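You operate a simulated robot arm through the tools that you are given. There is no shell and no other tool. Be economical: measure what you need, move in short steps, check, and stop when the job is done.

You are at the controls of a simulated robot arm. One attempt, no reset.

Task
Turn the motor in the stand shaft up, latch it, then push an orange ring onto the shaft.

It is judged by the outcome, as a careful person would: the job done as asked, and still so three seconds after it is handed in. It fails if anything else is knocked over, pushed out of place, dropped, spilled or broken.

Robot
A 7-joint arm with a two-finger parallel gripper on a trunk, on a base that drives. Base frame: it is fixed to the floor where the robot stands at the start and does not move with it; the origin is under the middle of the robot, x ahead of it, y to its left, z up; the surface under the hand at the start is at about z = 800. Readings come in mm, degrees, newtons and seconds.
With the tool pointing down near the work surface it reaches from about 480 to 920 mm from the robot's upright axis, wherever it stands. Its first joint turns from -115.0 to 115.0 degrees. Places, roughly: cradle lever [800, -100, 1200]; latch pin [600, 0, 1100]; motor cradle [700, 0, 1000]; orange ring (4x4x2 cm) [800, 100, 800]. Payload 3.91 kg.
Tool frame: the origin (TCP) lies between the finger pads and is the grasp point; the fingertips stand 30 mm ahead of it; z points along the fingers, y is the line along which they close. The gripper opens to 110 mm. The fingers are 20 mm wide and 10 mm thick; the gripper's body (48 by 112 mm) begins 55 mm behind the TCP.
Orientation is told as [roll, pitch, yaw] about the base's x, y, z axes, in that order, counted from this pose: with the fingers straight down and closing along the base's y, the tool's x points along the base's -x, its y along +y and its z along -z.

Tools
- The arm moves only by the tool step_arm. Its argument "targets" is a list of rows, each an object of numbers (a shift or turn left out is 0, a gripper value left out holds the last): "x", "y", "z": the shift along the tool's x, y, z in mm; "wx", "wy", "wz": the turn, a rotation vector about the tool's x, y, z in degrees. In form: [{"x": .., "y": .., "z": .., "wx": .., "wy": .., "wz": ..}, ...]. A call has 1 to 20 rows; each row shifts and turns the commanded pose from where the row before left it, along the tool's axes as they then stand. "gripper" is the finger opening in mm, from 0 to 110, set as the call begins (left out, the last holds). Each row takes 0.2 s and may step no farther than 50 mm and 8.6 degrees from the row before; otherwise, or with a gripper value out of range, the whole call is refused. A pose out of reach is approached as far as the arm can. The call stops where the force on the tool passes 90 N (or 10 N more than at its start, if that is more) or the arm is blocked; 0.2 s more then pass. The fingers move at their own pace (about 153 mm/s each) and stop on an object; they squeeze with about 38 N. The grip force told is the motor's: it shows also when the fingers shut on nothing. Time passes only in rows, and 0.2 s behind the last, so rows that do not move let the fingers close. It gives the time, the measured TCP pose, the force on the tool (base axes), the opening and the grip force at its end, in the units of the frame above (readings bear some noise), with the torque about the TCP (base axes, N m) and any sound that the robot's microphone picked up.
- Cameras (640 x 400 px; columns grow to the right, rows downward): "scene" is now at [234.3, 190.2, 1326.7]; the picture's right is [-0.16, -0.99, 0.00], its down [-0.32, 0.05, -0.95] and it looks along [0.93, -0.15, -0.33] (base axes); focal length 214 px, centre (320, 200). "wrist" rides on the gripper at [72, 17, -103] in the tool frame; the picture's right is [-0.23, 0.97, 0.00], its down [-0.76, -0.18, -0.62] and it looks along [-0.61, -0.14, 0.78] (tool axes); focal length 222 px, centre (320, 200). There is no depth. A picture from a camera that has moved, and an enlarged one, comes with that camera's place and axes in the base frame and with its lens.
- camera(camera): a new picture of that camera. It takes no simulated time.
- lift_body(by): slides the trunk up (or, below 0, down) by that many mm; the arm and the scene camera ride with it, the base frame stays. It gives what a move gives, with no picture.
- steer(legs): drives the robot by 1 to 6 legs, each [ahead, left, turn to the left] in mm, mm and degrees, along the robot's own axes; the way and the turn of a leg run together, so that a leg with both is an arc; at most 1500 mm and 180 degrees a leg. The arm and the cameras ride along, it lands a little off, and it stops where it bumps. It gives what a move gives.
- pan_tilt(pan, tilt): turns the head with the scene camera to pan (to the left, within 80 degrees either way) and tilt (down, from -29 to 69), counted from straight ahead of the robot. It gives what a move gives.
- close_up(camera, box): a new picture of the part [left, top, right, bottom] of that camera's present view, enlarged. It takes no simulated time.
- sign_off(): hands the job in; it is judged then, once.

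Work in short steps. Places have to be worked out from the pictures, the camera data and where the tool is seen: move nearer, look again, correct. Check each grasp and each placing, and mend what went wrong. You have 120 turns and 98 pictures in all, those below and enlarged ones among them. Open the gripper and draw the arm clear of the work before you hand the job in, unless the task says otherwise; then end with one line.

The tools are called as a command line: name --argument value ..., lists and objects as JSON in quotes. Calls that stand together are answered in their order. step_arm: Moves the arm, as the interface text tells. Its arguments: {"type":"object","properties":{"targets":{"type":"array","items":{"type":"object","properties":{"x":{"type":"number"},"y":{"type":"number"},"z":{"type":"number"},"wx":{"type":"number"},"wy":{"type":"number"},"wz":{"type":"number"}}}},"gripper":{"type":"number"}},"required":["targets"]} The other tools are called the same way: lift_body (by) slides the trunk up or down; steer (legs) drives the base; pan_tilt (pan, tilt) turns the head that bears the scene camera; camera (camera) takes a picture; close_up (camera, box) takes an enlarged picture of a part of a camera's view; sign_off () hands the job in.

At the start:

```text
t: 0.0
ee_pos: [554.5, 11.8, 1406.1]
tool_rot: [0.0, 0.0, 0.0]
ft_force: [-0.1, 0.1, -0.1]
torque: [-0.02, 0.03, 0.02]
finger_gap: 109.9
grasp_force: 0.1
trunk travel left (down, up): [-639.0, 351.0]
robot x, y, heading: [-0.9, -1.3, 0.1]
head pan, tilt: [-9.1, 19.0]
```

scene: 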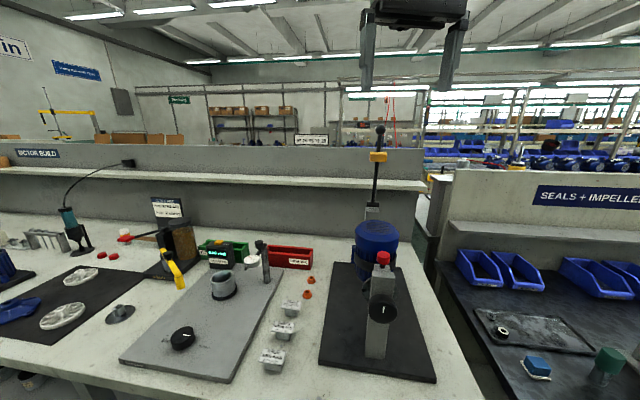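
wrist: 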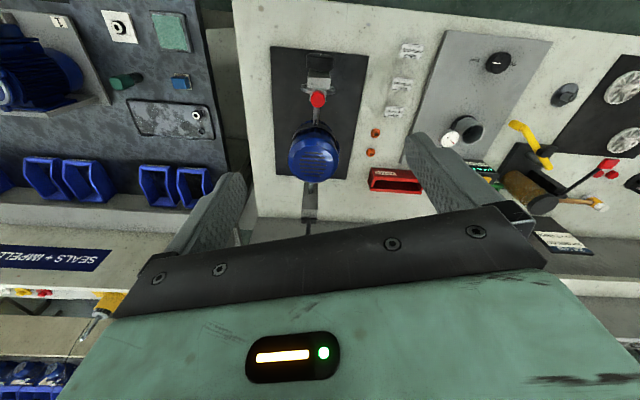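

The motor stand is seen centre right with a red latch knob, blue motor and a lever behind it. I take enlarged views of it.

close_up --camera "scene" --box '[260, 110, 460, 390]'

close_up --camera "wrist" --box '[240, 40, 440, 240]'

```text
1.43 times, centred on (360, 250) of scene
camera zoom: at [234.3, 190.2, 1326.7], right [-0.16, -0.99, 0.0], down [-0.32, 0.05, -0.95], along [0.93, -0.15, -0.33], focal length 306 px, centre (263, 129)
```

zoom: 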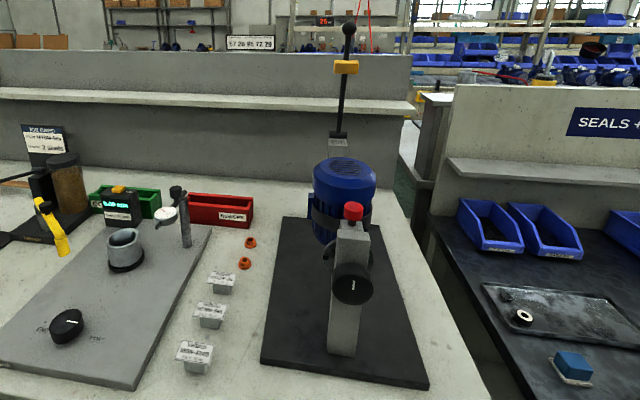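

```text
2.00 times, centred on (340, 140) of wrist
camera zoom: at [482.8, 29.9, 1509.5], right [0.23, 0.97, 0.0], down [0.76, -0.18, 0.62], along [0.61, -0.14, -0.78], focal length 444 px, centre (280, 320)
```

zoom: 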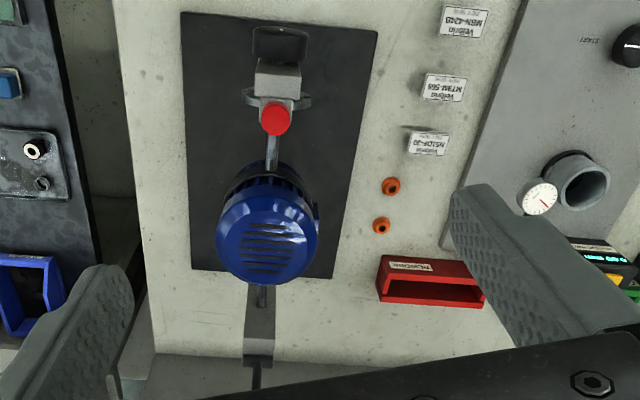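

I'll look closer at the stand and the lever.

close_up --camera "scene" --box '[330, 230, 430, 370]'

close_up --camera "scene" --box '[330, 115, 430, 235]'

close_up --camera "wrist" --box '[270, 40, 400, 130]'

```text
2.86 times, centred on (380, 300) of scene
camera zoom: at [234.3, 190.2, 1326.7], right [-0.16, -0.99, 0.0], down [-0.32, 0.05, -0.95], along [0.93, -0.15, -0.33], focal length 613 px, centre (149, -86)
```

zoom: 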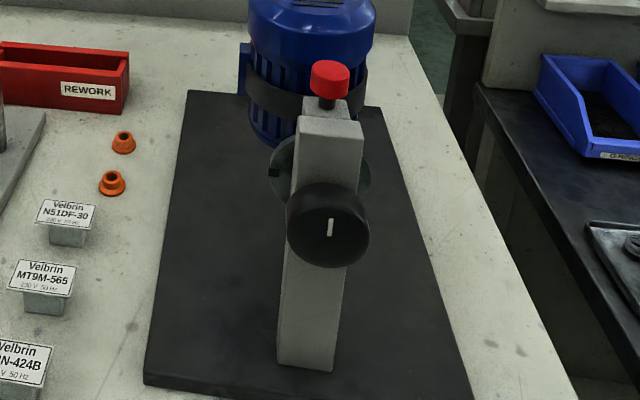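

```text
3.33 times, centred on (380, 175) of scene
camera zoom: at [234.3, 190.2, 1326.7], right [-0.16, -0.99, 0.0], down [-0.32, 0.05, -0.95], along [0.93, -0.15, -0.33], focal length 715 px, centre (120, 283)
```

zoom: 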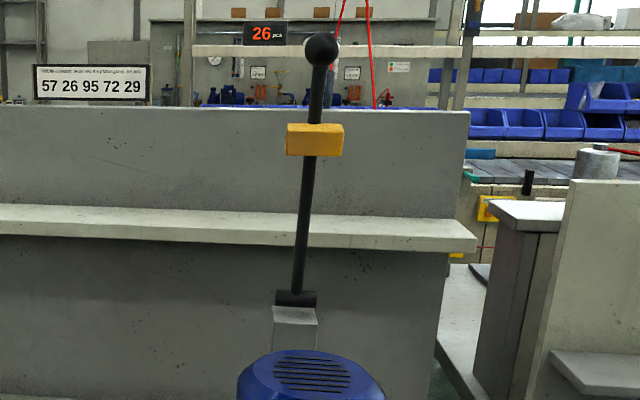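

```text
4.44 times, centred on (335, 85) of wrist
camera zoom: at [482.8, 29.9, 1509.5], right [0.23, 0.97, 0.0], down [0.76, -0.18, 0.62], along [0.61, -0.14, -0.78], focal length 987 px, centre (253, 711)
```

zoom: 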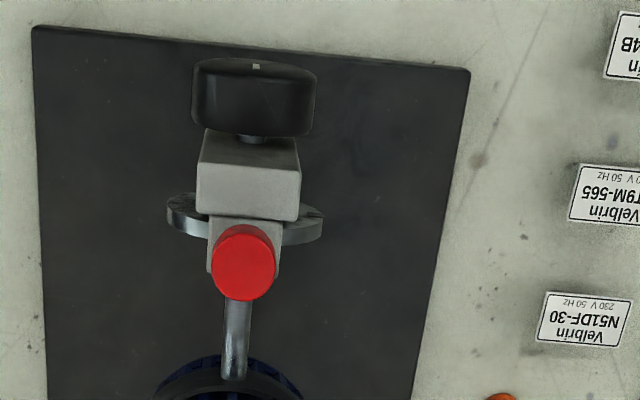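

The front post carries an index disc, a red plunger pin on top, and a black knob. A lever stands behind the motor. I move the hand to the left and turn it so the wrist camera looks at the stand from the side.

step_arm --targets '[{"x": -25, "y": 32}, {"x": -25, "y": 32}, {"x": -25, "y": 32}, {"x": -25, "y": 32}, {"x": -25, "y": 32}, {"x": -25, "y": 32}, {"wz": 8.2}, {"wz": 8.2}, {"wz": 8.2}, {"wz": 8.2}, {"wz": 8.2}, {"wz": 8.2}, {"wz": 8.2}, {"wz": 8.2}, {"wz": 8.2}, {"wz": 8.2}, {"wz": 8}]'

camera --camera "wrist"

```text
t: 3.6
ee_pos: [616.1, 93.5, 1387.8]
tool_rot: [0.1, 0.1, -90.2]
ft_force: [0.6, 0.8, 0.3]
torque: [0.01, -0.01, 0.01]
finger_gap: 110.1
grasp_force: 0.0
out of reach, approached as far as the arm can: row 2, 3, 4, 5, 6
trunk travel left (down, up): [-639.0, 351.0]
robot x, y, heading: [-0.7, -0.6, 0.1]
head pan, tilt: [-9.1, 19.0]
```

```text
90 pictures are left
camera wrist: at [631.4, 166.2, 1491.4], right [0.97, -0.23, 0.0], down [-0.18, -0.76, 0.62], along [-0.14, -0.61, -0.78], focal length 222 px, centre (320, 200)
```

wrist: 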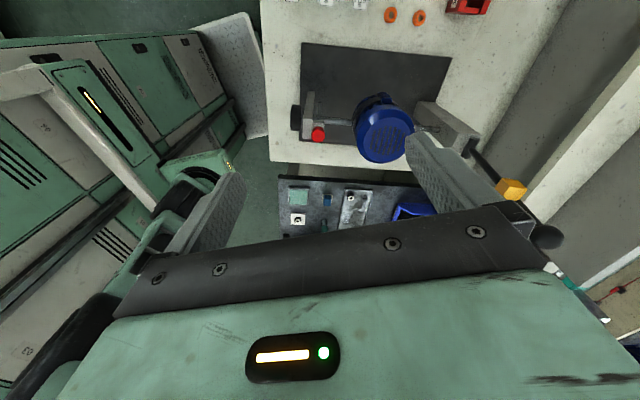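

The hand was limited by reach, yet the view helps. I enlarge the stand.

close_up --camera "wrist" --box '[270, 40, 430, 200]'

close_up --camera "wrist" --box '[400, 80, 570, 270]'

```text
2.50 times, centred on (350, 120) of wrist
camera zoom: at [631.4, 166.2, 1491.4], right [0.97, -0.23, 0.0], down [-0.18, -0.76, 0.62], along [-0.14, -0.61, -0.78], focal length 555 px, centre (245, 400)
```

zoom: 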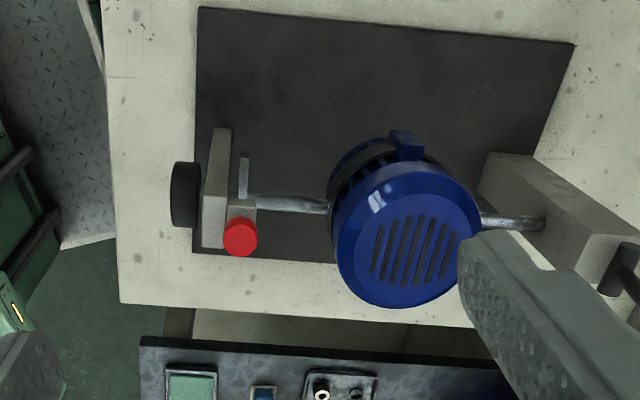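

```text
2.11 times, centred on (485, 175) of wrist
camera zoom: at [631.4, 166.2, 1491.4], right [0.97, -0.23, 0.0], down [-0.18, -0.76, 0.62], along [-0.14, -0.61, -0.78], focal length 468 px, centre (-27, 253)
```

zoom: 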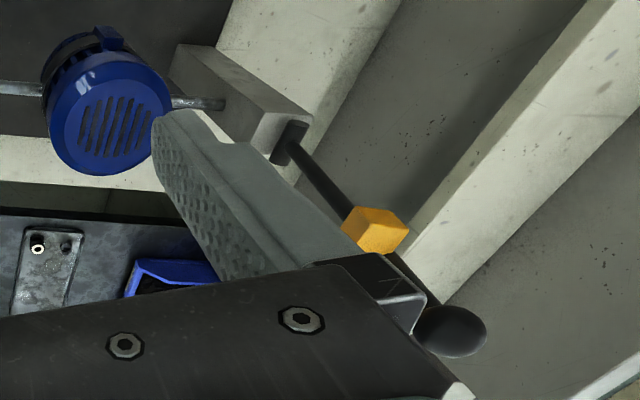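

The motor turns on a rod between two posts, and the lever sits on the far post. I drive left to see the stand from the side.

steer --legs '[[0, 500, 0]]'

pan_tilt --pan -50 --tilt 22

camera --camera "scene"

```text
t: 6.5
ee_pos: [613.6, 597.5, 1388.5]
tool_rot: [0.1, 0.1, -89.7]
ft_force: [1.1, -0.1, -0.4]
torque: [-0.01, -0.02, -0.02]
finger_gap: 109.9
grasp_force: 0.1
trunk travel left (down, up): [-639.0, 351.0]
robot x, y, heading: [-3.1, 498.9, 0.1]
head pan, tilt: [-9.1, 19.0]
```

```text
t: 7.6
ee_pos: [612.5, 597.4, 1388.2]
tool_rot: [0.1, 0.1, -89.8]
ft_force: [0.1, 0.6, 0.2]
torque: [-0.02, 0.0, 0.02]
finger_gap: 109.9
grasp_force: 0.1
trunk travel left (down, up): [-639.0, 351.0]
robot x, y, heading: [-1.8, 501.9, 0.4]
head pan, tilt: [-50.0, 22.0]
```

```text
87 pictures are left
camera scene: at [199.8, 635.3, 1321.8], right [-0.76, -0.65, 0.0], down [-0.24, 0.29, -0.93], along [0.6, -0.71, -0.37], focal length 214 px, centre (320, 200)
```

scene: 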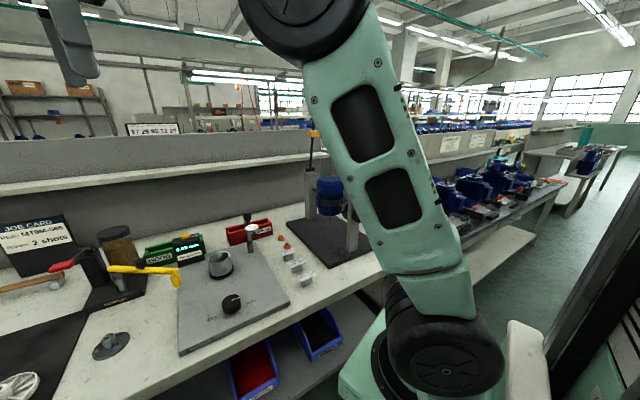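

The arm hides a bit; I enlarge the stand.

close_up --camera "scene" --box '[270, 120, 380, 270]'

close_up --camera "scene" --box '[295, 160, 365, 250]'

```text
2.67 times, centred on (325, 195) of scene
camera zoom: at [199.8, 635.3, 1321.8], right [-0.76, -0.65, 0.0], down [-0.24, 0.29, -0.93], along [0.6, -0.71, -0.37], focal length 572 px, centre (307, 213)
```

zoom: 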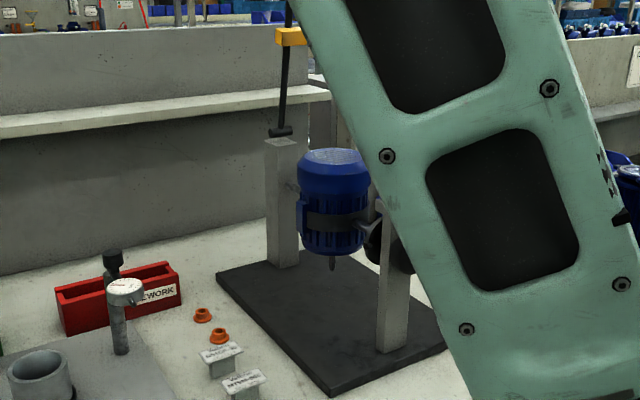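

```text
4.44 times, centred on (330, 205) of scene
camera zoom: at [199.8, 635.3, 1321.8], right [-0.76, -0.65, 0.0], down [-0.24, 0.29, -0.93], along [0.6, -0.71, -0.37], focal length 953 px, centre (276, 178)
```

zoom: 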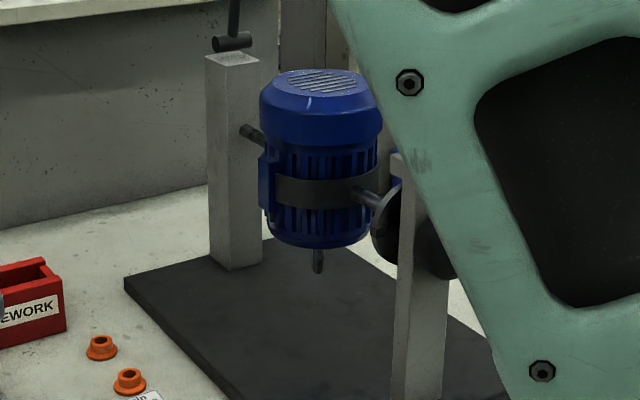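

The lever's hub, on top of the far post at about (876,-94,1077), has its axis across the stand, so the lever should swing fore and aft (ball at about (844,-84,1317)). I go back right and look down to see how much room there is between base and bench.

steer --legs '[[0, -500, 0]]'

pan_tilt --pan -15 --tilt 60

camera --camera "scene"

```text
t: 10.6
ee_pos: [615.9, 94.0, 1387.3]
tool_rot: [0.2, 0.1, -89.7]
ft_force: [0.2, 0.9, 0.4]
torque: [0.01, 0.03, 0.0]
finger_gap: 110.0
grasp_force: 0.1
trunk travel left (down, up): [-639.0, 351.0]
robot x, y, heading: [3.2, -8.4, 0.2]
head pan, tilt: [-50.0, 22.0]
```

```text
t: 11.6
ee_pos: [615.4, 93.9, 1387.8]
tool_rot: [0.1, 0.1, -89.7]
ft_force: [0.2, 0.4, 0.0]
torque: [0.01, -0.03, 0.02]
finger_gap: 110.1
grasp_force: 0.1
trunk travel left (down, up): [-639.0, 351.0]
robot x, y, heading: [3.4, -2.5, 0.3]
head pan, tilt: [-15.0, 60.0]
```

```text
84 pictures are left
camera scene: at [207.2, 185.5, 1266.9], right [-0.25, -0.97, 0.0], down [-0.84, 0.22, -0.5], along [0.48, -0.13, -0.87], focal length 214 px, centre (320, 200)
```

scene: 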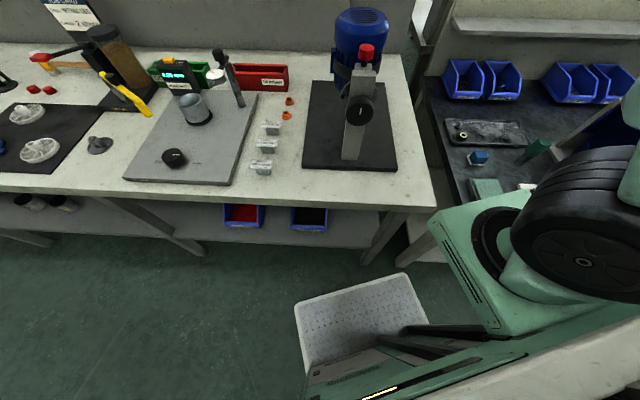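

The bench edge is at x≈414 and the base front near x≈240, so I can go ahead about 120 mm. I raise the trunk for reach at lever height.

lift_body --by 250

steer --legs '[[110, 0, 0]]'

pan_tilt --pan -18 --tilt 35

camera --camera "scene"

```text
t: 14.2
ee_pos: [617.1, 93.4, 1637.5]
tool_rot: [0.1, 0.1, -89.7]
ft_force: [-0.7, 0.6, 0.2]
torque: [0.0, 0.01, 0.01]
finger_gap: 110.2
grasp_force: 0.0
trunk travel left (down, up): [-889.0, 101.0]
robot x, y, heading: [5.8, -3.8, 0.5]
head pan, tilt: [-15.0, 60.0]
```

```text
t: 15.5
ee_pos: [713.4, 92.0, 1636.4]
tool_rot: [0.2, 0.0, -90.2]
ft_force: [0.4, 0.1, 0.5]
torque: [0.03, 0.02, 0.01]
finger_gap: 110.2
grasp_force: 0.1
trunk travel left (down, up): [-889.0, 101.0]
robot x, y, heading: [100.3, 0.8, 0.1]
head pan, tilt: [-15.0, 60.0]
stopped in leg 1: the robot was blocked; the commanded pose is now the measured one
```

```text
t: 16.4
ee_pos: [713.7, 91.3, 1636.1]
tool_rot: [0.0, -0.1, -90.2]
ft_force: [0.6, 0.1, -0.1]
torque: [0.0, -0.03, 0.02]
finger_gap: 110.1
grasp_force: 0.1
trunk travel left (down, up): [-889.0, 101.0]
robot x, y, heading: [94.2, -2.7, -0.1]
head pan, tilt: [-18.0, 35.0]
```

```text
83 pictures are left
camera scene: at [323.4, 176.8, 1551.1], right [-0.31, -0.95, 0.0], down [-0.55, 0.18, -0.82], along [0.78, -0.25, -0.57], focal length 214 px, centre (320, 200)
```

scene: 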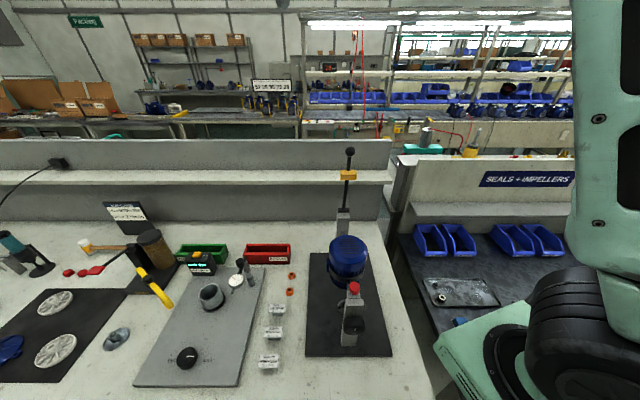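

Back off a little from the bench, then bring the hand above and short of the lever ball, turned to yaw −18° so the fingers straddle it.

steer --legs '[[-15, 0, 0]]'

step_arm --targets '[{"wz": -8}, {"wz": -8}, {"wz": -8}, {"wz": -8}, {"wz": -8}, {"wz": -8}, {"wz": -8}, {"wz": -8}, {"wz": -8}]'

camera --camera "wrist"

```text
t: 17.1
ee_pos: [698.4, 91.3, 1636.1]
tool_rot: [0.0, 0.0, -90.1]
ft_force: [0.4, 0.5, 0.5]
torque: [-0.02, 0.02, 0.02]
finger_gap: 109.7
grasp_force: 0.1
trunk travel left (down, up): [-889.0, 101.0]
robot x, y, heading: [79.6, -1.1, 0.0]
head pan, tilt: [-18.0, 35.0]
```

```text
t: 19.1
ee_pos: [698.7, 92.1, 1636.1]
tool_rot: [0.0, 0.0, -18.0]
ft_force: [-0.1, -0.2, 0.2]
torque: [0.02, 0.01, 0.0]
finger_gap: 110.0
grasp_force: 0.0
trunk travel left (down, up): [-889.0, 101.0]
robot x, y, heading: [81.6, -2.4, -0.1]
head pan, tilt: [-18.0, 35.0]
```

```text
82 pictures are left
camera wrist: at [634.0, 130.9, 1740.0], right [0.52, 0.86, 0.0], down [0.67, -0.4, 0.62], along [0.53, -0.32, -0.78], focal length 222 px, centre (320, 200)
```

wrist: 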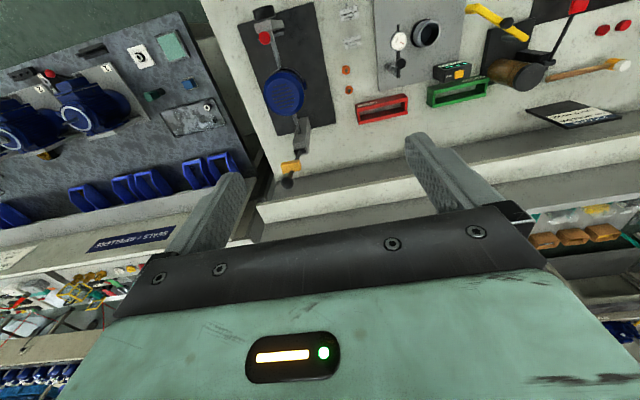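

Ball confirmed at about (841,-82,1317). I move to directly above it, TCP at z=1420.

step_arm --targets '[{"x": -27, "y": -17.4, "z": 31}, {"x": -27, "y": -17.4, "z": 31}, {"x": -27, "y": -17.4, "z": 31}, {"x": -27, "y": -17.4, "z": 31}, {"x": -27, "y": -17.4, "z": 31}, {"x": -27, "y": -17.4, "z": 31}, {"x": -27, "y": -17.4, "z": 30}]'

camera --camera "wrist"

camera --camera "scene"

```text
t: 20.7
ee_pos: [840.1, -82.6, 1420.2]
tool_rot: [-0.1, -0.1, -18.2]
ft_force: [-0.8, -0.2, 0.0]
torque: [0.0, -0.05, 0.03]
finger_gap: 110.3
grasp_force: 0.0
trunk travel left (down, up): [-889.0, 101.0]
robot x, y, heading: [82.9, -3.6, -0.1]
head pan, tilt: [-18.0, 35.0]
```

```text
81 pictures are left
camera wrist: at [775.8, -42.8, 1523.7], right [0.52, 0.85, 0.0], down [0.67, -0.41, 0.62], along [0.53, -0.32, -0.78], focal length 222 px, centre (320, 200)
```

wrist: 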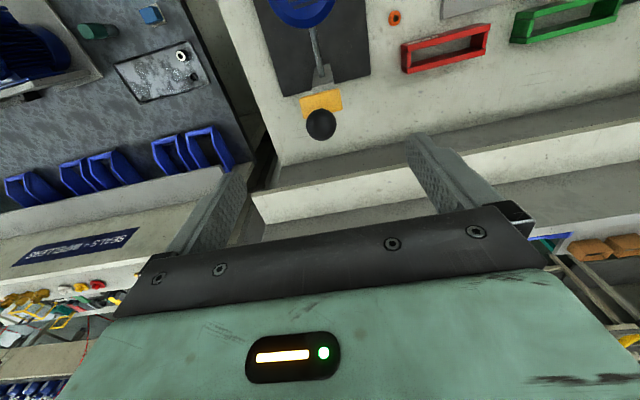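

```text
80 pictures are left
camera scene: at [307.9, 177.0, 1551.2], right [-0.31, -0.95, 0.0], down [-0.55, 0.18, -0.82], along [0.78, -0.25, -0.57], focal length 214 px, centre (320, 200)
```

scene: 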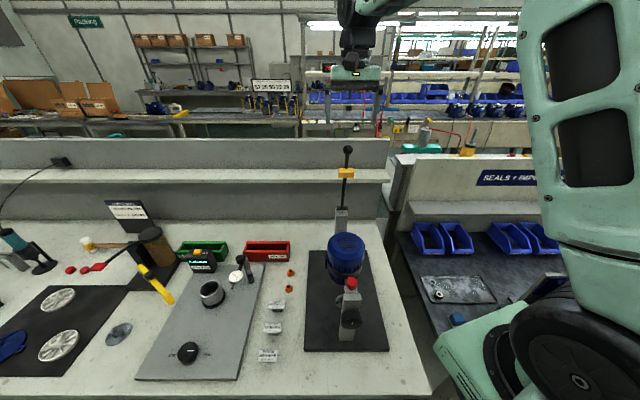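

The ball lies within 3 mm under the hand. I descend so the pads are level with it, then close.

step_arm --targets '[{"z": 33, "y": 1}, {"z": 33, "y": 1}, {"z": 33}]'

step_arm --targets '[{}, {}, {}, {}]' --gripper 15

camera --camera "wrist"

close_up --camera "scene" --box '[290, 100, 410, 300]'

```text
t: 21.5
ee_pos: [842.1, -80.1, 1320.7]
tool_rot: [0.0, 0.0, -18.2]
ft_force: [0.5, -0.4, 0.5]
torque: [0.01, -0.02, 0.02]
finger_gap: 109.9
grasp_force: 0.1
trunk travel left (down, up): [-889.0, 101.0]
robot x, y, heading: [84.7, 2.8, -0.2]
head pan, tilt: [-18.0, 35.0]
```

```text
t: 22.5
ee_pos: [839.8, -81.4, 1322.2]
tool_rot: [-0.1, 0.0, -18.1]
ft_force: [-4.6, -7.0, -4.1]
torque: [-0.09, 0.0, -0.03]
finger_gap: 28.2
grasp_force: 44.9
trunk travel left (down, up): [-889.0, 101.0]
robot x, y, heading: [82.1, -1.2, -0.0]
head pan, tilt: [-18.0, 35.0]
```

```text
79 pictures are left
camera wrist: at [776.8, -41.7, 1425.4], right [0.52, 0.85, 0.0], down [0.67, -0.41, 0.62], along [0.53, -0.33, -0.78], focal length 222 px, centre (320, 200)
```

wrist: 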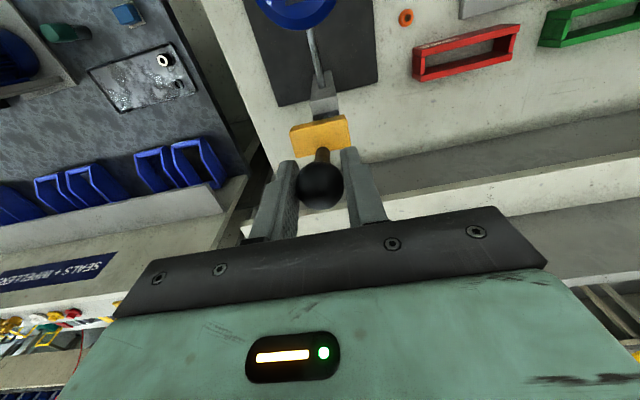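

```text
2.00 times, centred on (350, 200) of scene
camera zoom: at [308.1, 176.2, 1551.2], right [-0.31, -0.95, 0.0], down [-0.55, 0.18, -0.82], along [0.78, -0.25, -0.57], focal length 429 px, centre (260, 200)
```

zoom: 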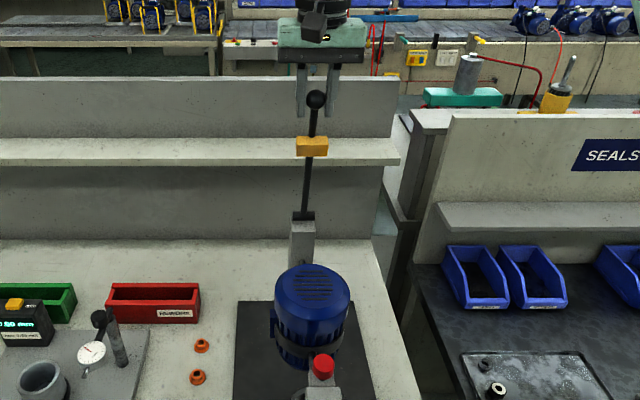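

The ball is held (28 mm gap). I try a small pull toward the robot and watch the force.

step_arm --targets '[{"x": 8, "z": 1}, {"x": 8, "z": 1.5}, {"x": 8, "z": 2}]'

close_up --camera "scene" --box '[290, 100, 410, 300]'

```text
t: 23.3
ee_pos: [818.0, -74.0, 1316.7]
tool_rot: [0.0, -0.1, -18.1]
ft_force: [3.7, -8.1, -4.0]
torque: [-0.39, -1.14, 0.04]
finger_gap: 28.5
grasp_force: 44.7
trunk travel left (down, up): [-889.0, 101.0]
robot x, y, heading: [80.3, -3.1, -0.1]
head pan, tilt: [-18.0, 35.0]
```

```text
2.00 times, centred on (350, 200) of scene
camera zoom: at [308.8, 176.0, 1551.2], right [-0.31, -0.95, 0.0], down [-0.55, 0.18, -0.82], along [0.78, -0.25, -0.57], focal length 429 px, centre (260, 200)
```

zoom: 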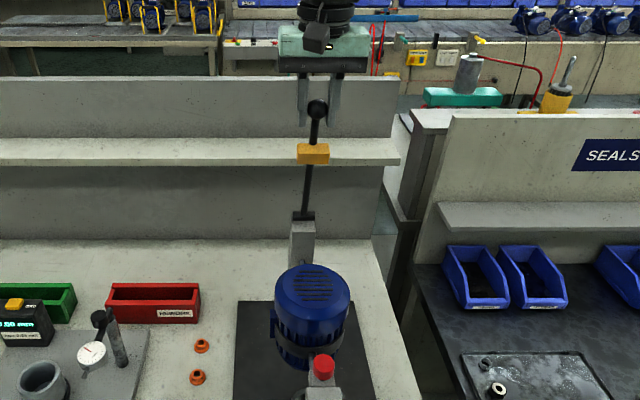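

The lever moves easily toward me. I continue along its arc to about 30°.

step_arm --targets '[{"x": 10, "z": 3}, {"x": 10, "z": 3.5}, {"x": 10, "z": 4}, {"x": 10, "z": 4.5}, {"x": 10, "z": 5}, {"x": 10, "z": 5.5}]'

close_up --camera "scene" --box '[290, 100, 410, 300]'

```text
t: 24.7
ee_pos: [760.6, -55.3, 1290.5]
tool_rot: [0.0, 0.0, -18.3]
ft_force: [2.0, -7.2, 2.0]
torque: [-0.47, -1.09, 0.0]
finger_gap: 28.6
grasp_force: 45.7
trunk travel left (down, up): [-889.0, 101.0]
robot x, y, heading: [82.7, 2.6, 0.1]
head pan, tilt: [-18.0, 35.0]
```

```text
2.00 times, centred on (350, 200) of scene
camera zoom: at [308.2, 176.2, 1551.3], right [-0.31, -0.95, 0.0], down [-0.55, 0.18, -0.82], along [0.78, -0.25, -0.57], focal length 429 px, centre (260, 200)
```

zoom: 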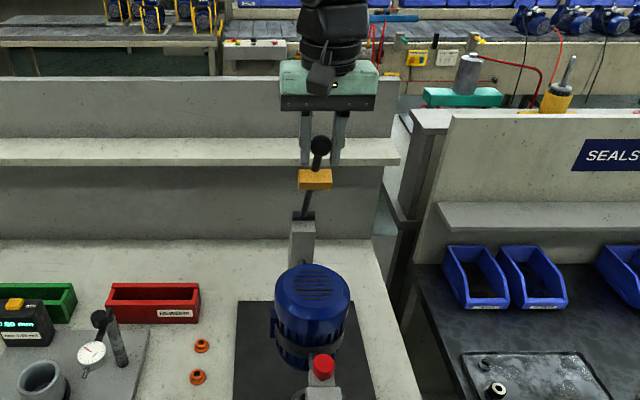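

The lever has come ~20° but the motor hasn't turned. I look at disc and pin closely before going on.

close_up --camera "scene" --box '[315, 220, 385, 350]'

close_up --camera "wrist" --box '[200, 0, 400, 120]'

```text
3.08 times, centred on (350, 285) of scene
camera zoom: at [308.2, 176.2, 1551.3], right [-0.31, -0.95, 0.0], down [-0.55, 0.18, -0.82], along [0.78, -0.25, -0.57], focal length 660 px, centre (228, -62)
```

zoom: 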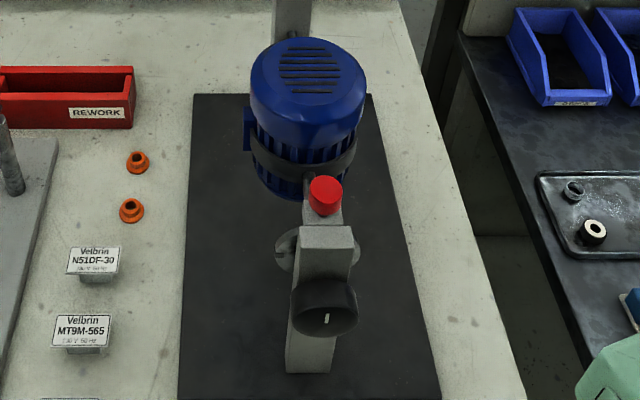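

```text
3.20 times, centred on (300, 60) of wrist
camera zoom: at [696.4, -15.8, 1394.8], right [0.52, 0.85, 0.0], down [0.67, -0.41, 0.62], along [0.53, -0.32, -0.78], focal length 711 px, centre (384, 648)
```

zoom: 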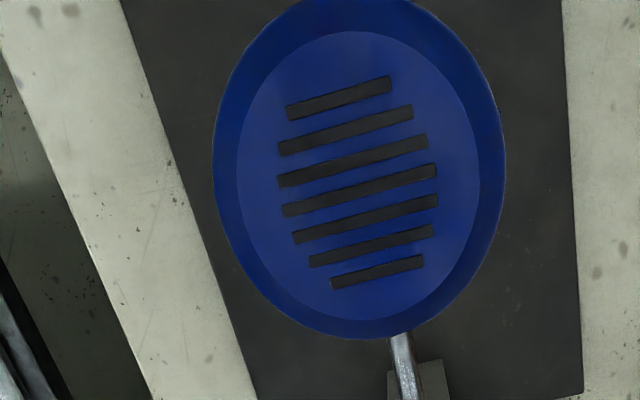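

Notably, the yellow block's radius from the hub (~160 mm) equals the motor's distance, so this looks like a press arm for the ring; the motor itself would turn by the black knob on the trunnion. I return the lever to its start pose.

step_arm --targets '[{"x": -10, "z": -5.5}, {"x": -10, "z": -5}, {"x": -10, "z": -4.5}, {"x": -10, "z": -4}, {"x": -10, "z": -3.5}, {"x": -10, "z": -3}, {"x": -8, "z": -2}, {"x": -8, "z": -1.5}, {"x": -8, "z": -1}]'

step_arm --targets '[{}, {}, {}]' --gripper 110

close_up --camera "scene" --box '[290, 100, 410, 300]'

```text
t: 26.7
ee_pos: [840.2, -80.9, 1322.3]
tool_rot: [0.1, -0.1, -18.0]
ft_force: [-12.8, -1.9, 1.7]
torque: [0.12, 0.28, -0.1]
finger_gap: 28.3
grasp_force: 44.5
trunk travel left (down, up): [-889.0, 101.0]
robot x, y, heading: [81.2, -0.5, 0.2]
head pan, tilt: [-18.0, 35.0]
```

```text
t: 27.5
ee_pos: [842.0, -80.8, 1321.8]
tool_rot: [0.1, -0.1, -18.1]
ft_force: [0.5, -0.7, -0.3]
torque: [0.01, 0.01, 0.0]
finger_gap: 110.0
grasp_force: 0.2
trunk travel left (down, up): [-889.0, 101.0]
robot x, y, heading: [82.4, 2.1, 0.2]
head pan, tilt: [-18.0, 35.0]
```

```text
2.00 times, centred on (350, 200) of scene
camera zoom: at [308.3, 176.8, 1551.2], right [-0.31, -0.95, 0.0], down [-0.55, 0.18, -0.82], along [0.78, -0.25, -0.57], focal length 429 px, centre (260, 200)
```

zoom: 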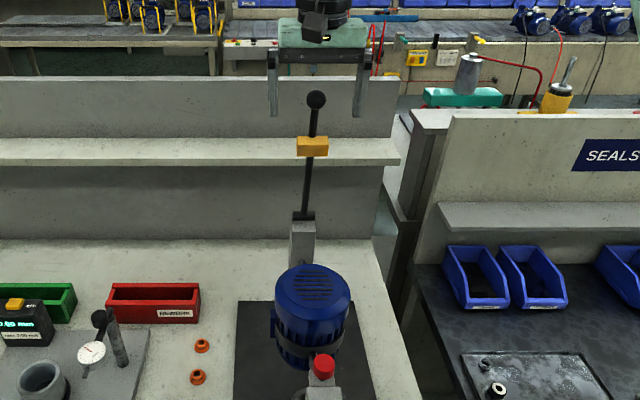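

Lever stays where it was. I raise the hand and bring it over the latch pin to inspect.

step_arm --targets '[{"z": -45}, {"z": -45}, {"z": -10}, {"x": 42}, {"x": 42}, {"x": 42, "z": 20}, {"x": 42, "z": 25}, {"x": 42, "z": 25}, {"x": 40, "z": 25}, {"z": 40}, {"z": 40}]'

camera --camera "wrist"

close_up --camera "scene" --box '[310, 260, 390, 350]'

```text
t: 29.9
ee_pos: [601.6, -3.6, 1246.6]
tool_rot: [-0.1, -0.1, -18.1]
ft_force: [-0.6, 0.3, -0.8]
torque: [0.0, -0.04, 0.0]
finger_gap: 110.0
grasp_force: 0.1
trunk travel left (down, up): [-889.0, 101.0]
robot x, y, heading: [82.1, 2.3, -0.4]
head pan, tilt: [-18.0, 35.0]
```

```text
72 pictures are left
camera wrist: at [537.5, 35.9, 1350.1], right [0.52, 0.85, 0.0], down [0.67, -0.41, 0.62], along [0.53, -0.32, -0.78], focal length 222 px, centre (320, 200)
```

wrist: 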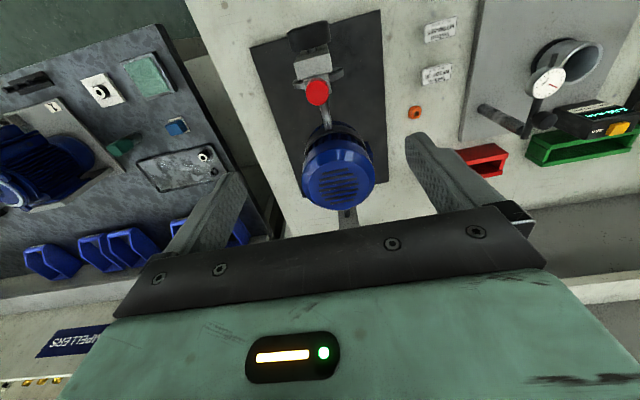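

```text
4.44 times, centred on (350, 305) of scene
camera zoom: at [307.7, 176.7, 1551.3], right [-0.31, -0.95, 0.0], down [-0.55, 0.18, -0.82], along [0.78, -0.25, -0.57], focal length 953 px, centre (187, -267)
```

zoom: 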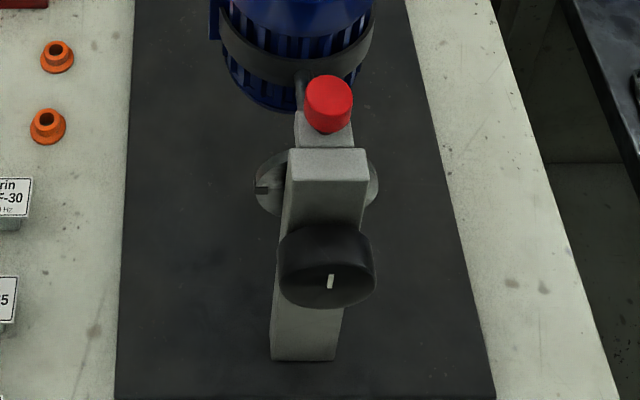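

Pin cap at about (590,1,1066). I align over it, descend with the fingers open and grip it gently.

step_arm --targets '[{"x": 12.5, "y": 1, "z": 40}, {"z": 40}, {"z": 40}, {"z": 30}, {"z": 15}]' --gripper 60

camera --camera "wrist"

close_up --camera "scene" --box '[310, 220, 390, 350]'

```text
t: 31.1
ee_pos: [591.9, 0.1, 1082.2]
tool_rot: [0.0, -0.1, -18.2]
ft_force: [0.5, -0.4, 0.2]
torque: [-0.02, 0.01, 0.0]
finger_gap: 59.9
grasp_force: 0.0
trunk travel left (down, up): [-889.0, 101.0]
robot x, y, heading: [80.8, -1.1, 0.2]
head pan, tilt: [-18.0, 35.0]
```

```text
70 pictures are left
camera wrist: at [528.0, 40.5, 1184.6], right [0.52, 0.85, 0.0], down [0.67, -0.41, 0.62], along [0.53, -0.32, -0.78], focal length 222 px, centre (320, 200)
```

wrist: 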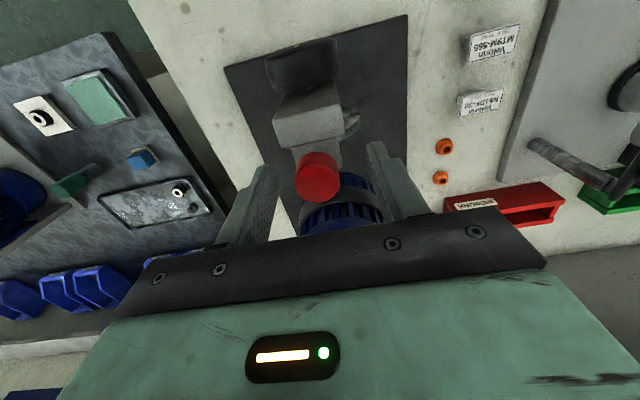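

```text
3.08 times, centred on (350, 285) of scene
camera zoom: at [308.1, 176.7, 1551.2], right [-0.31, -0.95, 0.0], down [-0.55, 0.18, -0.82], along [0.78, -0.25, -0.57], focal length 660 px, centre (228, -62)
```

zoom: 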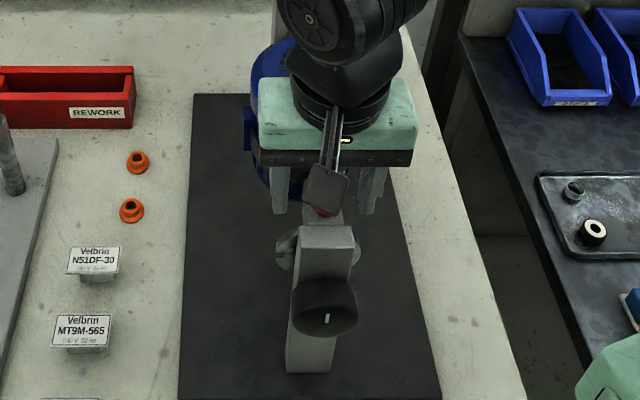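

The cap sits between the fingers. I go down 12 mm, close, and tug up slightly.

step_arm --targets '[{"z": 12, "x": 1}, {}]'

step_arm --targets '[{}, {}, {}]' --gripper 15

step_arm --targets '[{"z": -2}, {"z": -2}, {"z": -2}]'

close_up --camera "wrist" --box '[240, 60, 420, 240]'

```text
t: 31.7
ee_pos: [591.8, 2.2, 1069.9]
tool_rot: [0.1, -0.1, -18.1]
ft_force: [0.3, -0.9, 0.2]
torque: [0.0, -0.01, 0.01]
finger_gap: 60.2
grasp_force: 0.1
trunk travel left (down, up): [-889.0, 101.0]
robot x, y, heading: [79.1, -1.8, 0.3]
head pan, tilt: [-18.0, 35.0]
```

```text
t: 32.5
ee_pos: [590.2, 0.6, 1069.4]
tool_rot: [-0.1, 0.0, -18.3]
ft_force: [-1.6, -13.2, -0.8]
torque: [0.12, 0.07, -0.11]
finger_gap: 26.4
grasp_force: 45.1
trunk travel left (down, up): [-889.0, 101.0]
robot x, y, heading: [86.6, -1.0, -0.3]
head pan, tilt: [-18.0, 35.0]
```

```text
t: 33.3
ee_pos: [590.1, 1.0, 1075.3]
tool_rot: [-0.2, 0.1, -18.2]
ft_force: [-4.5, -19.4, -0.7]
torque: [0.22, 0.06, -0.18]
finger_gap: 26.4
grasp_force: 45.6
trunk travel left (down, up): [-889.0, 101.0]
robot x, y, heading: [83.4, 1.9, 0.1]
head pan, tilt: [-18.0, 35.0]
```

```text
2.22 times, centred on (330, 150) of wrist
camera zoom: at [526.5, 39.6, 1179.5], right [0.52, 0.85, 0.0], down [0.67, -0.41, 0.62], along [0.53, -0.32, -0.78], focal length 494 px, centre (298, 311)
```

zoom: 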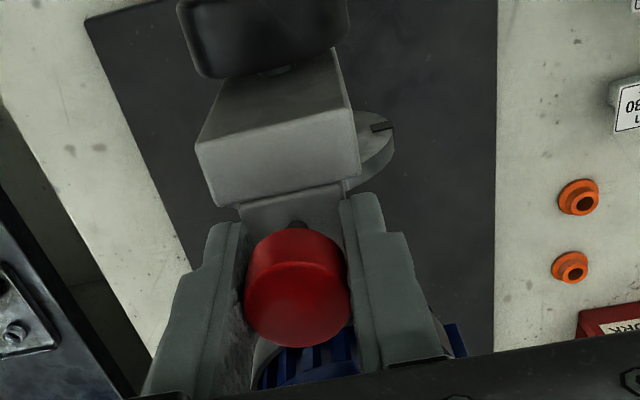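

The pin slides up freely. I pull further until it stops.

step_arm --targets '[{"z": -3}, {"z": -3}, {"z": -3}, {"z": -3}]'

close_up --camera "wrist" --box '[240, 60, 420, 240]'

```text
t: 34.3
ee_pos: [590.1, 0.0, 1085.8]
tool_rot: [-0.1, 0.0, -18.1]
ft_force: [-4.8, -21.9, -28.1]
torque: [0.06, -0.93, 0.0]
finger_gap: 26.7
grasp_force: 44.6
trunk travel left (down, up): [-889.0, 101.0]
robot x, y, heading: [81.9, -0.9, 0.2]
head pan, tilt: [-18.0, 35.0]
```

```text
2.22 times, centred on (330, 150) of wrist
camera zoom: at [526.6, 39.6, 1189.5], right [0.52, 0.85, 0.0], down [0.67, -0.41, 0.62], along [0.53, -0.32, -0.78], focal length 494 px, centre (298, 311)
```

zoom: 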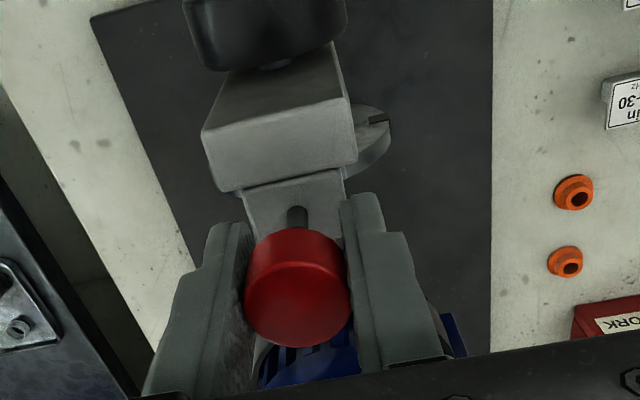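

The pin hit its upper stop at about +16 mm. I relax and release to see whether it stays up.

step_arm --targets '[{"z": 1}]'

step_arm --targets '[{}, {}, {}, {}]' --gripper 60

close_up --camera "wrist" --box '[240, 60, 420, 240]'

```text
t: 34.7
ee_pos: [590.9, 1.0, 1085.1]
tool_rot: [-0.1, 0.1, -18.1]
ft_force: [-5.5, -24.1, -24.1]
torque: [0.39, 0.46, 0.17]
finger_gap: 26.6
grasp_force: 45.1
trunk travel left (down, up): [-889.0, 101.0]
robot x, y, heading: [82.7, 4.9, 0.1]
head pan, tilt: [-18.0, 35.0]
```

```text
t: 35.7
ee_pos: [591.4, 1.9, 1086.7]
tool_rot: [0.0, -0.1, -18.2]
ft_force: [0.6, 0.1, 0.1]
torque: [0.01, -0.01, 0.0]
finger_gap: 60.0
grasp_force: 0.1
trunk travel left (down, up): [-889.0, 101.0]
robot x, y, heading: [82.8, -0.2, 0.1]
head pan, tilt: [-18.0, 35.0]
```

```text
2.22 times, centred on (330, 150) of wrist
camera zoom: at [526.7, 41.2, 1189.9], right [0.52, 0.85, 0.0], down [0.67, -0.41, 0.62], along [0.53, -0.32, -0.78], focal length 494 px, centre (298, 311)
```

zoom: 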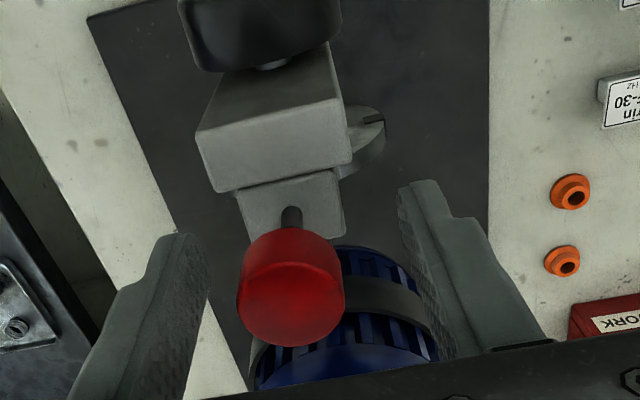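

The pin stays up. Axis of the cradle is at z≈987, with the knob face centre at about (533,19,987). I raise the hand, back the robot 300 mm for room, and then turn the tool horizontal.

step_arm --targets '[{"z": -40}, {"z": -40}, {"z": -40}, {"z": -40}]' --gripper 90

steer --legs '[[-300, 0, 0]]'

step_arm --targets '[{"wy": -8.5}, {"wy": -8.5}, {"wy": -8.5}, {"wy": -8.5}, {"wy": -8.5}, {"wy": -8.5}, {"wy": -8.5}, {"wy": -8.5}, {"wy": -8.5}, {"wy": -8.5}, {"wy": -5}]'

camera --camera "scene"

camera --camera "wrist"

```text
t: 36.7
ee_pos: [591.8, 1.2, 1245.7]
tool_rot: [-0.1, 0.0, -18.2]
ft_force: [0.2, 0.5, 0.8]
torque: [0.0, 0.05, -0.04]
finger_gap: 90.1
grasp_force: 0.0
trunk travel left (down, up): [-889.0, 101.0]
robot x, y, heading: [81.2, -1.3, -0.3]
head pan, tilt: [-18.0, 35.0]
```

```text
t: 38.8
ee_pos: [292.3, 2.3, 1245.6]
tool_rot: [0.0, 0.1, -18.1]
ft_force: [0.4, -0.9, 0.9]
torque: [-0.02, 0.01, 0.01]
finger_gap: 89.7
grasp_force: 0.1
trunk travel left (down, up): [-889.0, 101.0]
robot x, y, heading: [-217.3, -2.8, -0.1]
head pan, tilt: [-18.0, 35.0]
```

```text
t: 41.2
ee_pos: [344.1, 59.5, 1270.3]
tool_rot: [-46.9, -89.8, 28.7]
ft_force: [-0.4, 0.8, -0.1]
torque: [0.02, 0.02, -0.01]
finger_gap: 89.9
grasp_force: 0.0
out of reach, approached as far as the arm can: row 4, 5, 6, 7, 8, 9, 11
trunk travel left (down, up): [-889.0, 101.0]
robot x, y, heading: [-215.9, 1.0, 0.1]
head pan, tilt: [-18.0, 35.0]
```

```text
65 pictures are left
camera scene: at [9.2, 177.0, 1551.3], right [-0.31, -0.95, 0.0], down [-0.55, 0.18, -0.82], along [0.78, -0.25, -0.57], focal length 214 px, centre (320, 200)
```

scene: 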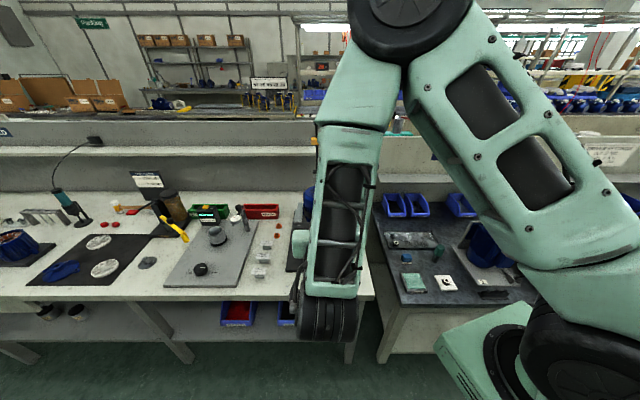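

```text
64 pictures are left
camera wrist: at [250.7, 108.0, 1198.7], right [0.3, 0.93, 0.23], down [-0.65, 0.03, 0.76], along [0.7, -0.38, 0.61], focal length 222 px, centre (320, 200)
```

wrist: 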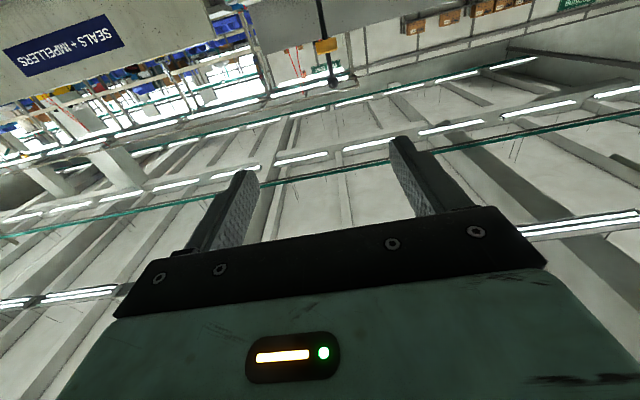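

The tool is now horizontal along the stand's axis. I lower it to a point 100 mm in front of the knob.

step_arm --targets '[{"x": 35.4, "y": 2.7, "z": 10.2}, {"x": 35.4, "y": 2.7, "z": 10.2}, {"x": 35.4, "y": 2.7, "z": 10.2}, {"x": 35.4, "y": 2.7, "z": 10.2}, {"x": 35.4, "y": 2.7, "z": 10.2}, {"x": 35.4, "y": 2.7, "z": 10.2}, {"x": 35.4, "y": 2.7, "z": 10.2}, {"x": 35.4, "y": 2.7, "z": 10.2}]'

camera --camera "scene"

camera --camera "wrist"

```text
t: 43.0
ee_pos: [466.2, 71.3, 1012.6]
tool_rot: [-151.9, -90.0, 133.7]
ft_force: [0.2, -0.3, -0.3]
torque: [0.01, -0.03, -0.02]
finger_gap: 89.9
grasp_force: 0.0
out of reach, approached as far as the arm can: row 1, 2, 3, 4, 5
trunk travel left (down, up): [-889.0, 101.0]
robot x, y, heading: [-216.3, -1.1, -0.5]
head pan, tilt: [-18.0, 35.0]
```

```text
63 pictures are left
camera scene: at [9.2, 176.9, 1551.3], right [-0.31, -0.95, 0.0], down [-0.55, 0.18, -0.82], along [0.78, -0.25, -0.57], focal length 214 px, centre (320, 200)
```

scene: 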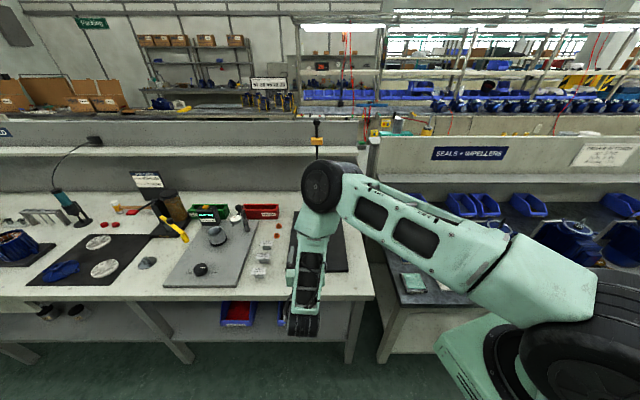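

```text
62 pictures are left
camera wrist: at [372.9, 119.9, 940.4], right [0.3, 0.93, 0.23], down [-0.65, 0.03, 0.76], along [0.7, -0.38, 0.61], focal length 222 px, centre (320, 200)
```

wrist: 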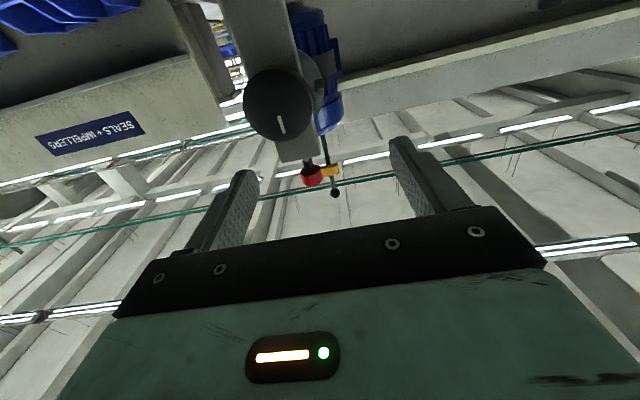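

Good view of the knob. I zoom to fix its centre and the mark.

close_up --camera "wrist" --box '[220, 0, 380, 200]'

```text
2.00 times, centred on (300, 100) of wrist
camera zoom: at [372.9, 119.9, 940.4], right [0.3, 0.93, 0.23], down [-0.65, 0.03, 0.76], along [0.7, -0.38, 0.61], focal length 444 px, centre (360, 400)
```

zoom: 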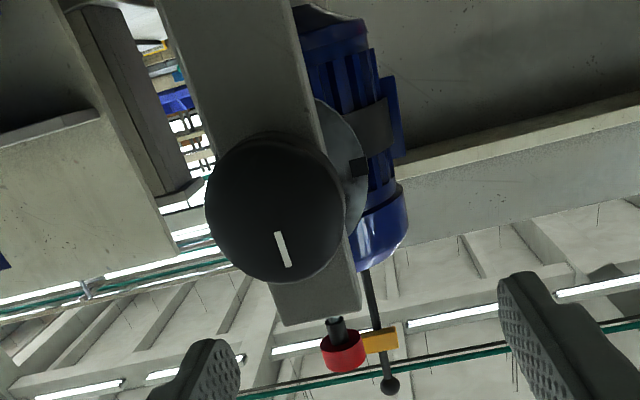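

Knob centre ≈ (532,21,981), TCP must go 69 mm along the axis after centring. I centre the hand on the axis and pre-roll −90° to have 180° of travel.

step_arm --targets '[{"x": 16.3, "y": -13.3}, {"x": 16.3, "y": -13.3}, {"wz": -8.5}, {"wz": -8.5}, {"wz": -8.5}, {"wz": -8.5}, {"wz": -8.5}, {"wz": -8.5}, {"wz": -8.5}, {"wz": -8.5}, {"wz": -8.5}, {"wz": -8.5}, {"wz": -5}]'

camera --camera "wrist"

```text
t: 45.8
ee_pos: [463.2, 49.6, 979.1]
tool_rot: [-89.9, 0.1, 71.7]
ft_force: [-1.1, -0.4, -0.4]
torque: [-0.01, -0.05, -0.03]
finger_gap: 90.1
grasp_force: 0.1
out of reach, approached as far as the arm can: row 2
trunk travel left (down, up): [-889.0, 101.0]
robot x, y, heading: [-214.0, -0.2, -0.2]
head pan, tilt: [-18.0, 35.0]
```

```text
60 pictures are left
camera wrist: at [343.2, 13.3, 963.8], right [0.07, 0.21, -0.97], down [-0.35, 0.92, 0.18], along [0.93, 0.33, 0.14], focal length 222 px, centre (320, 200)
```

wrist: 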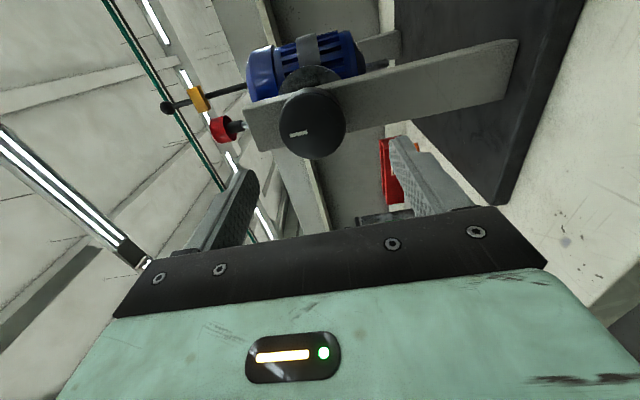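

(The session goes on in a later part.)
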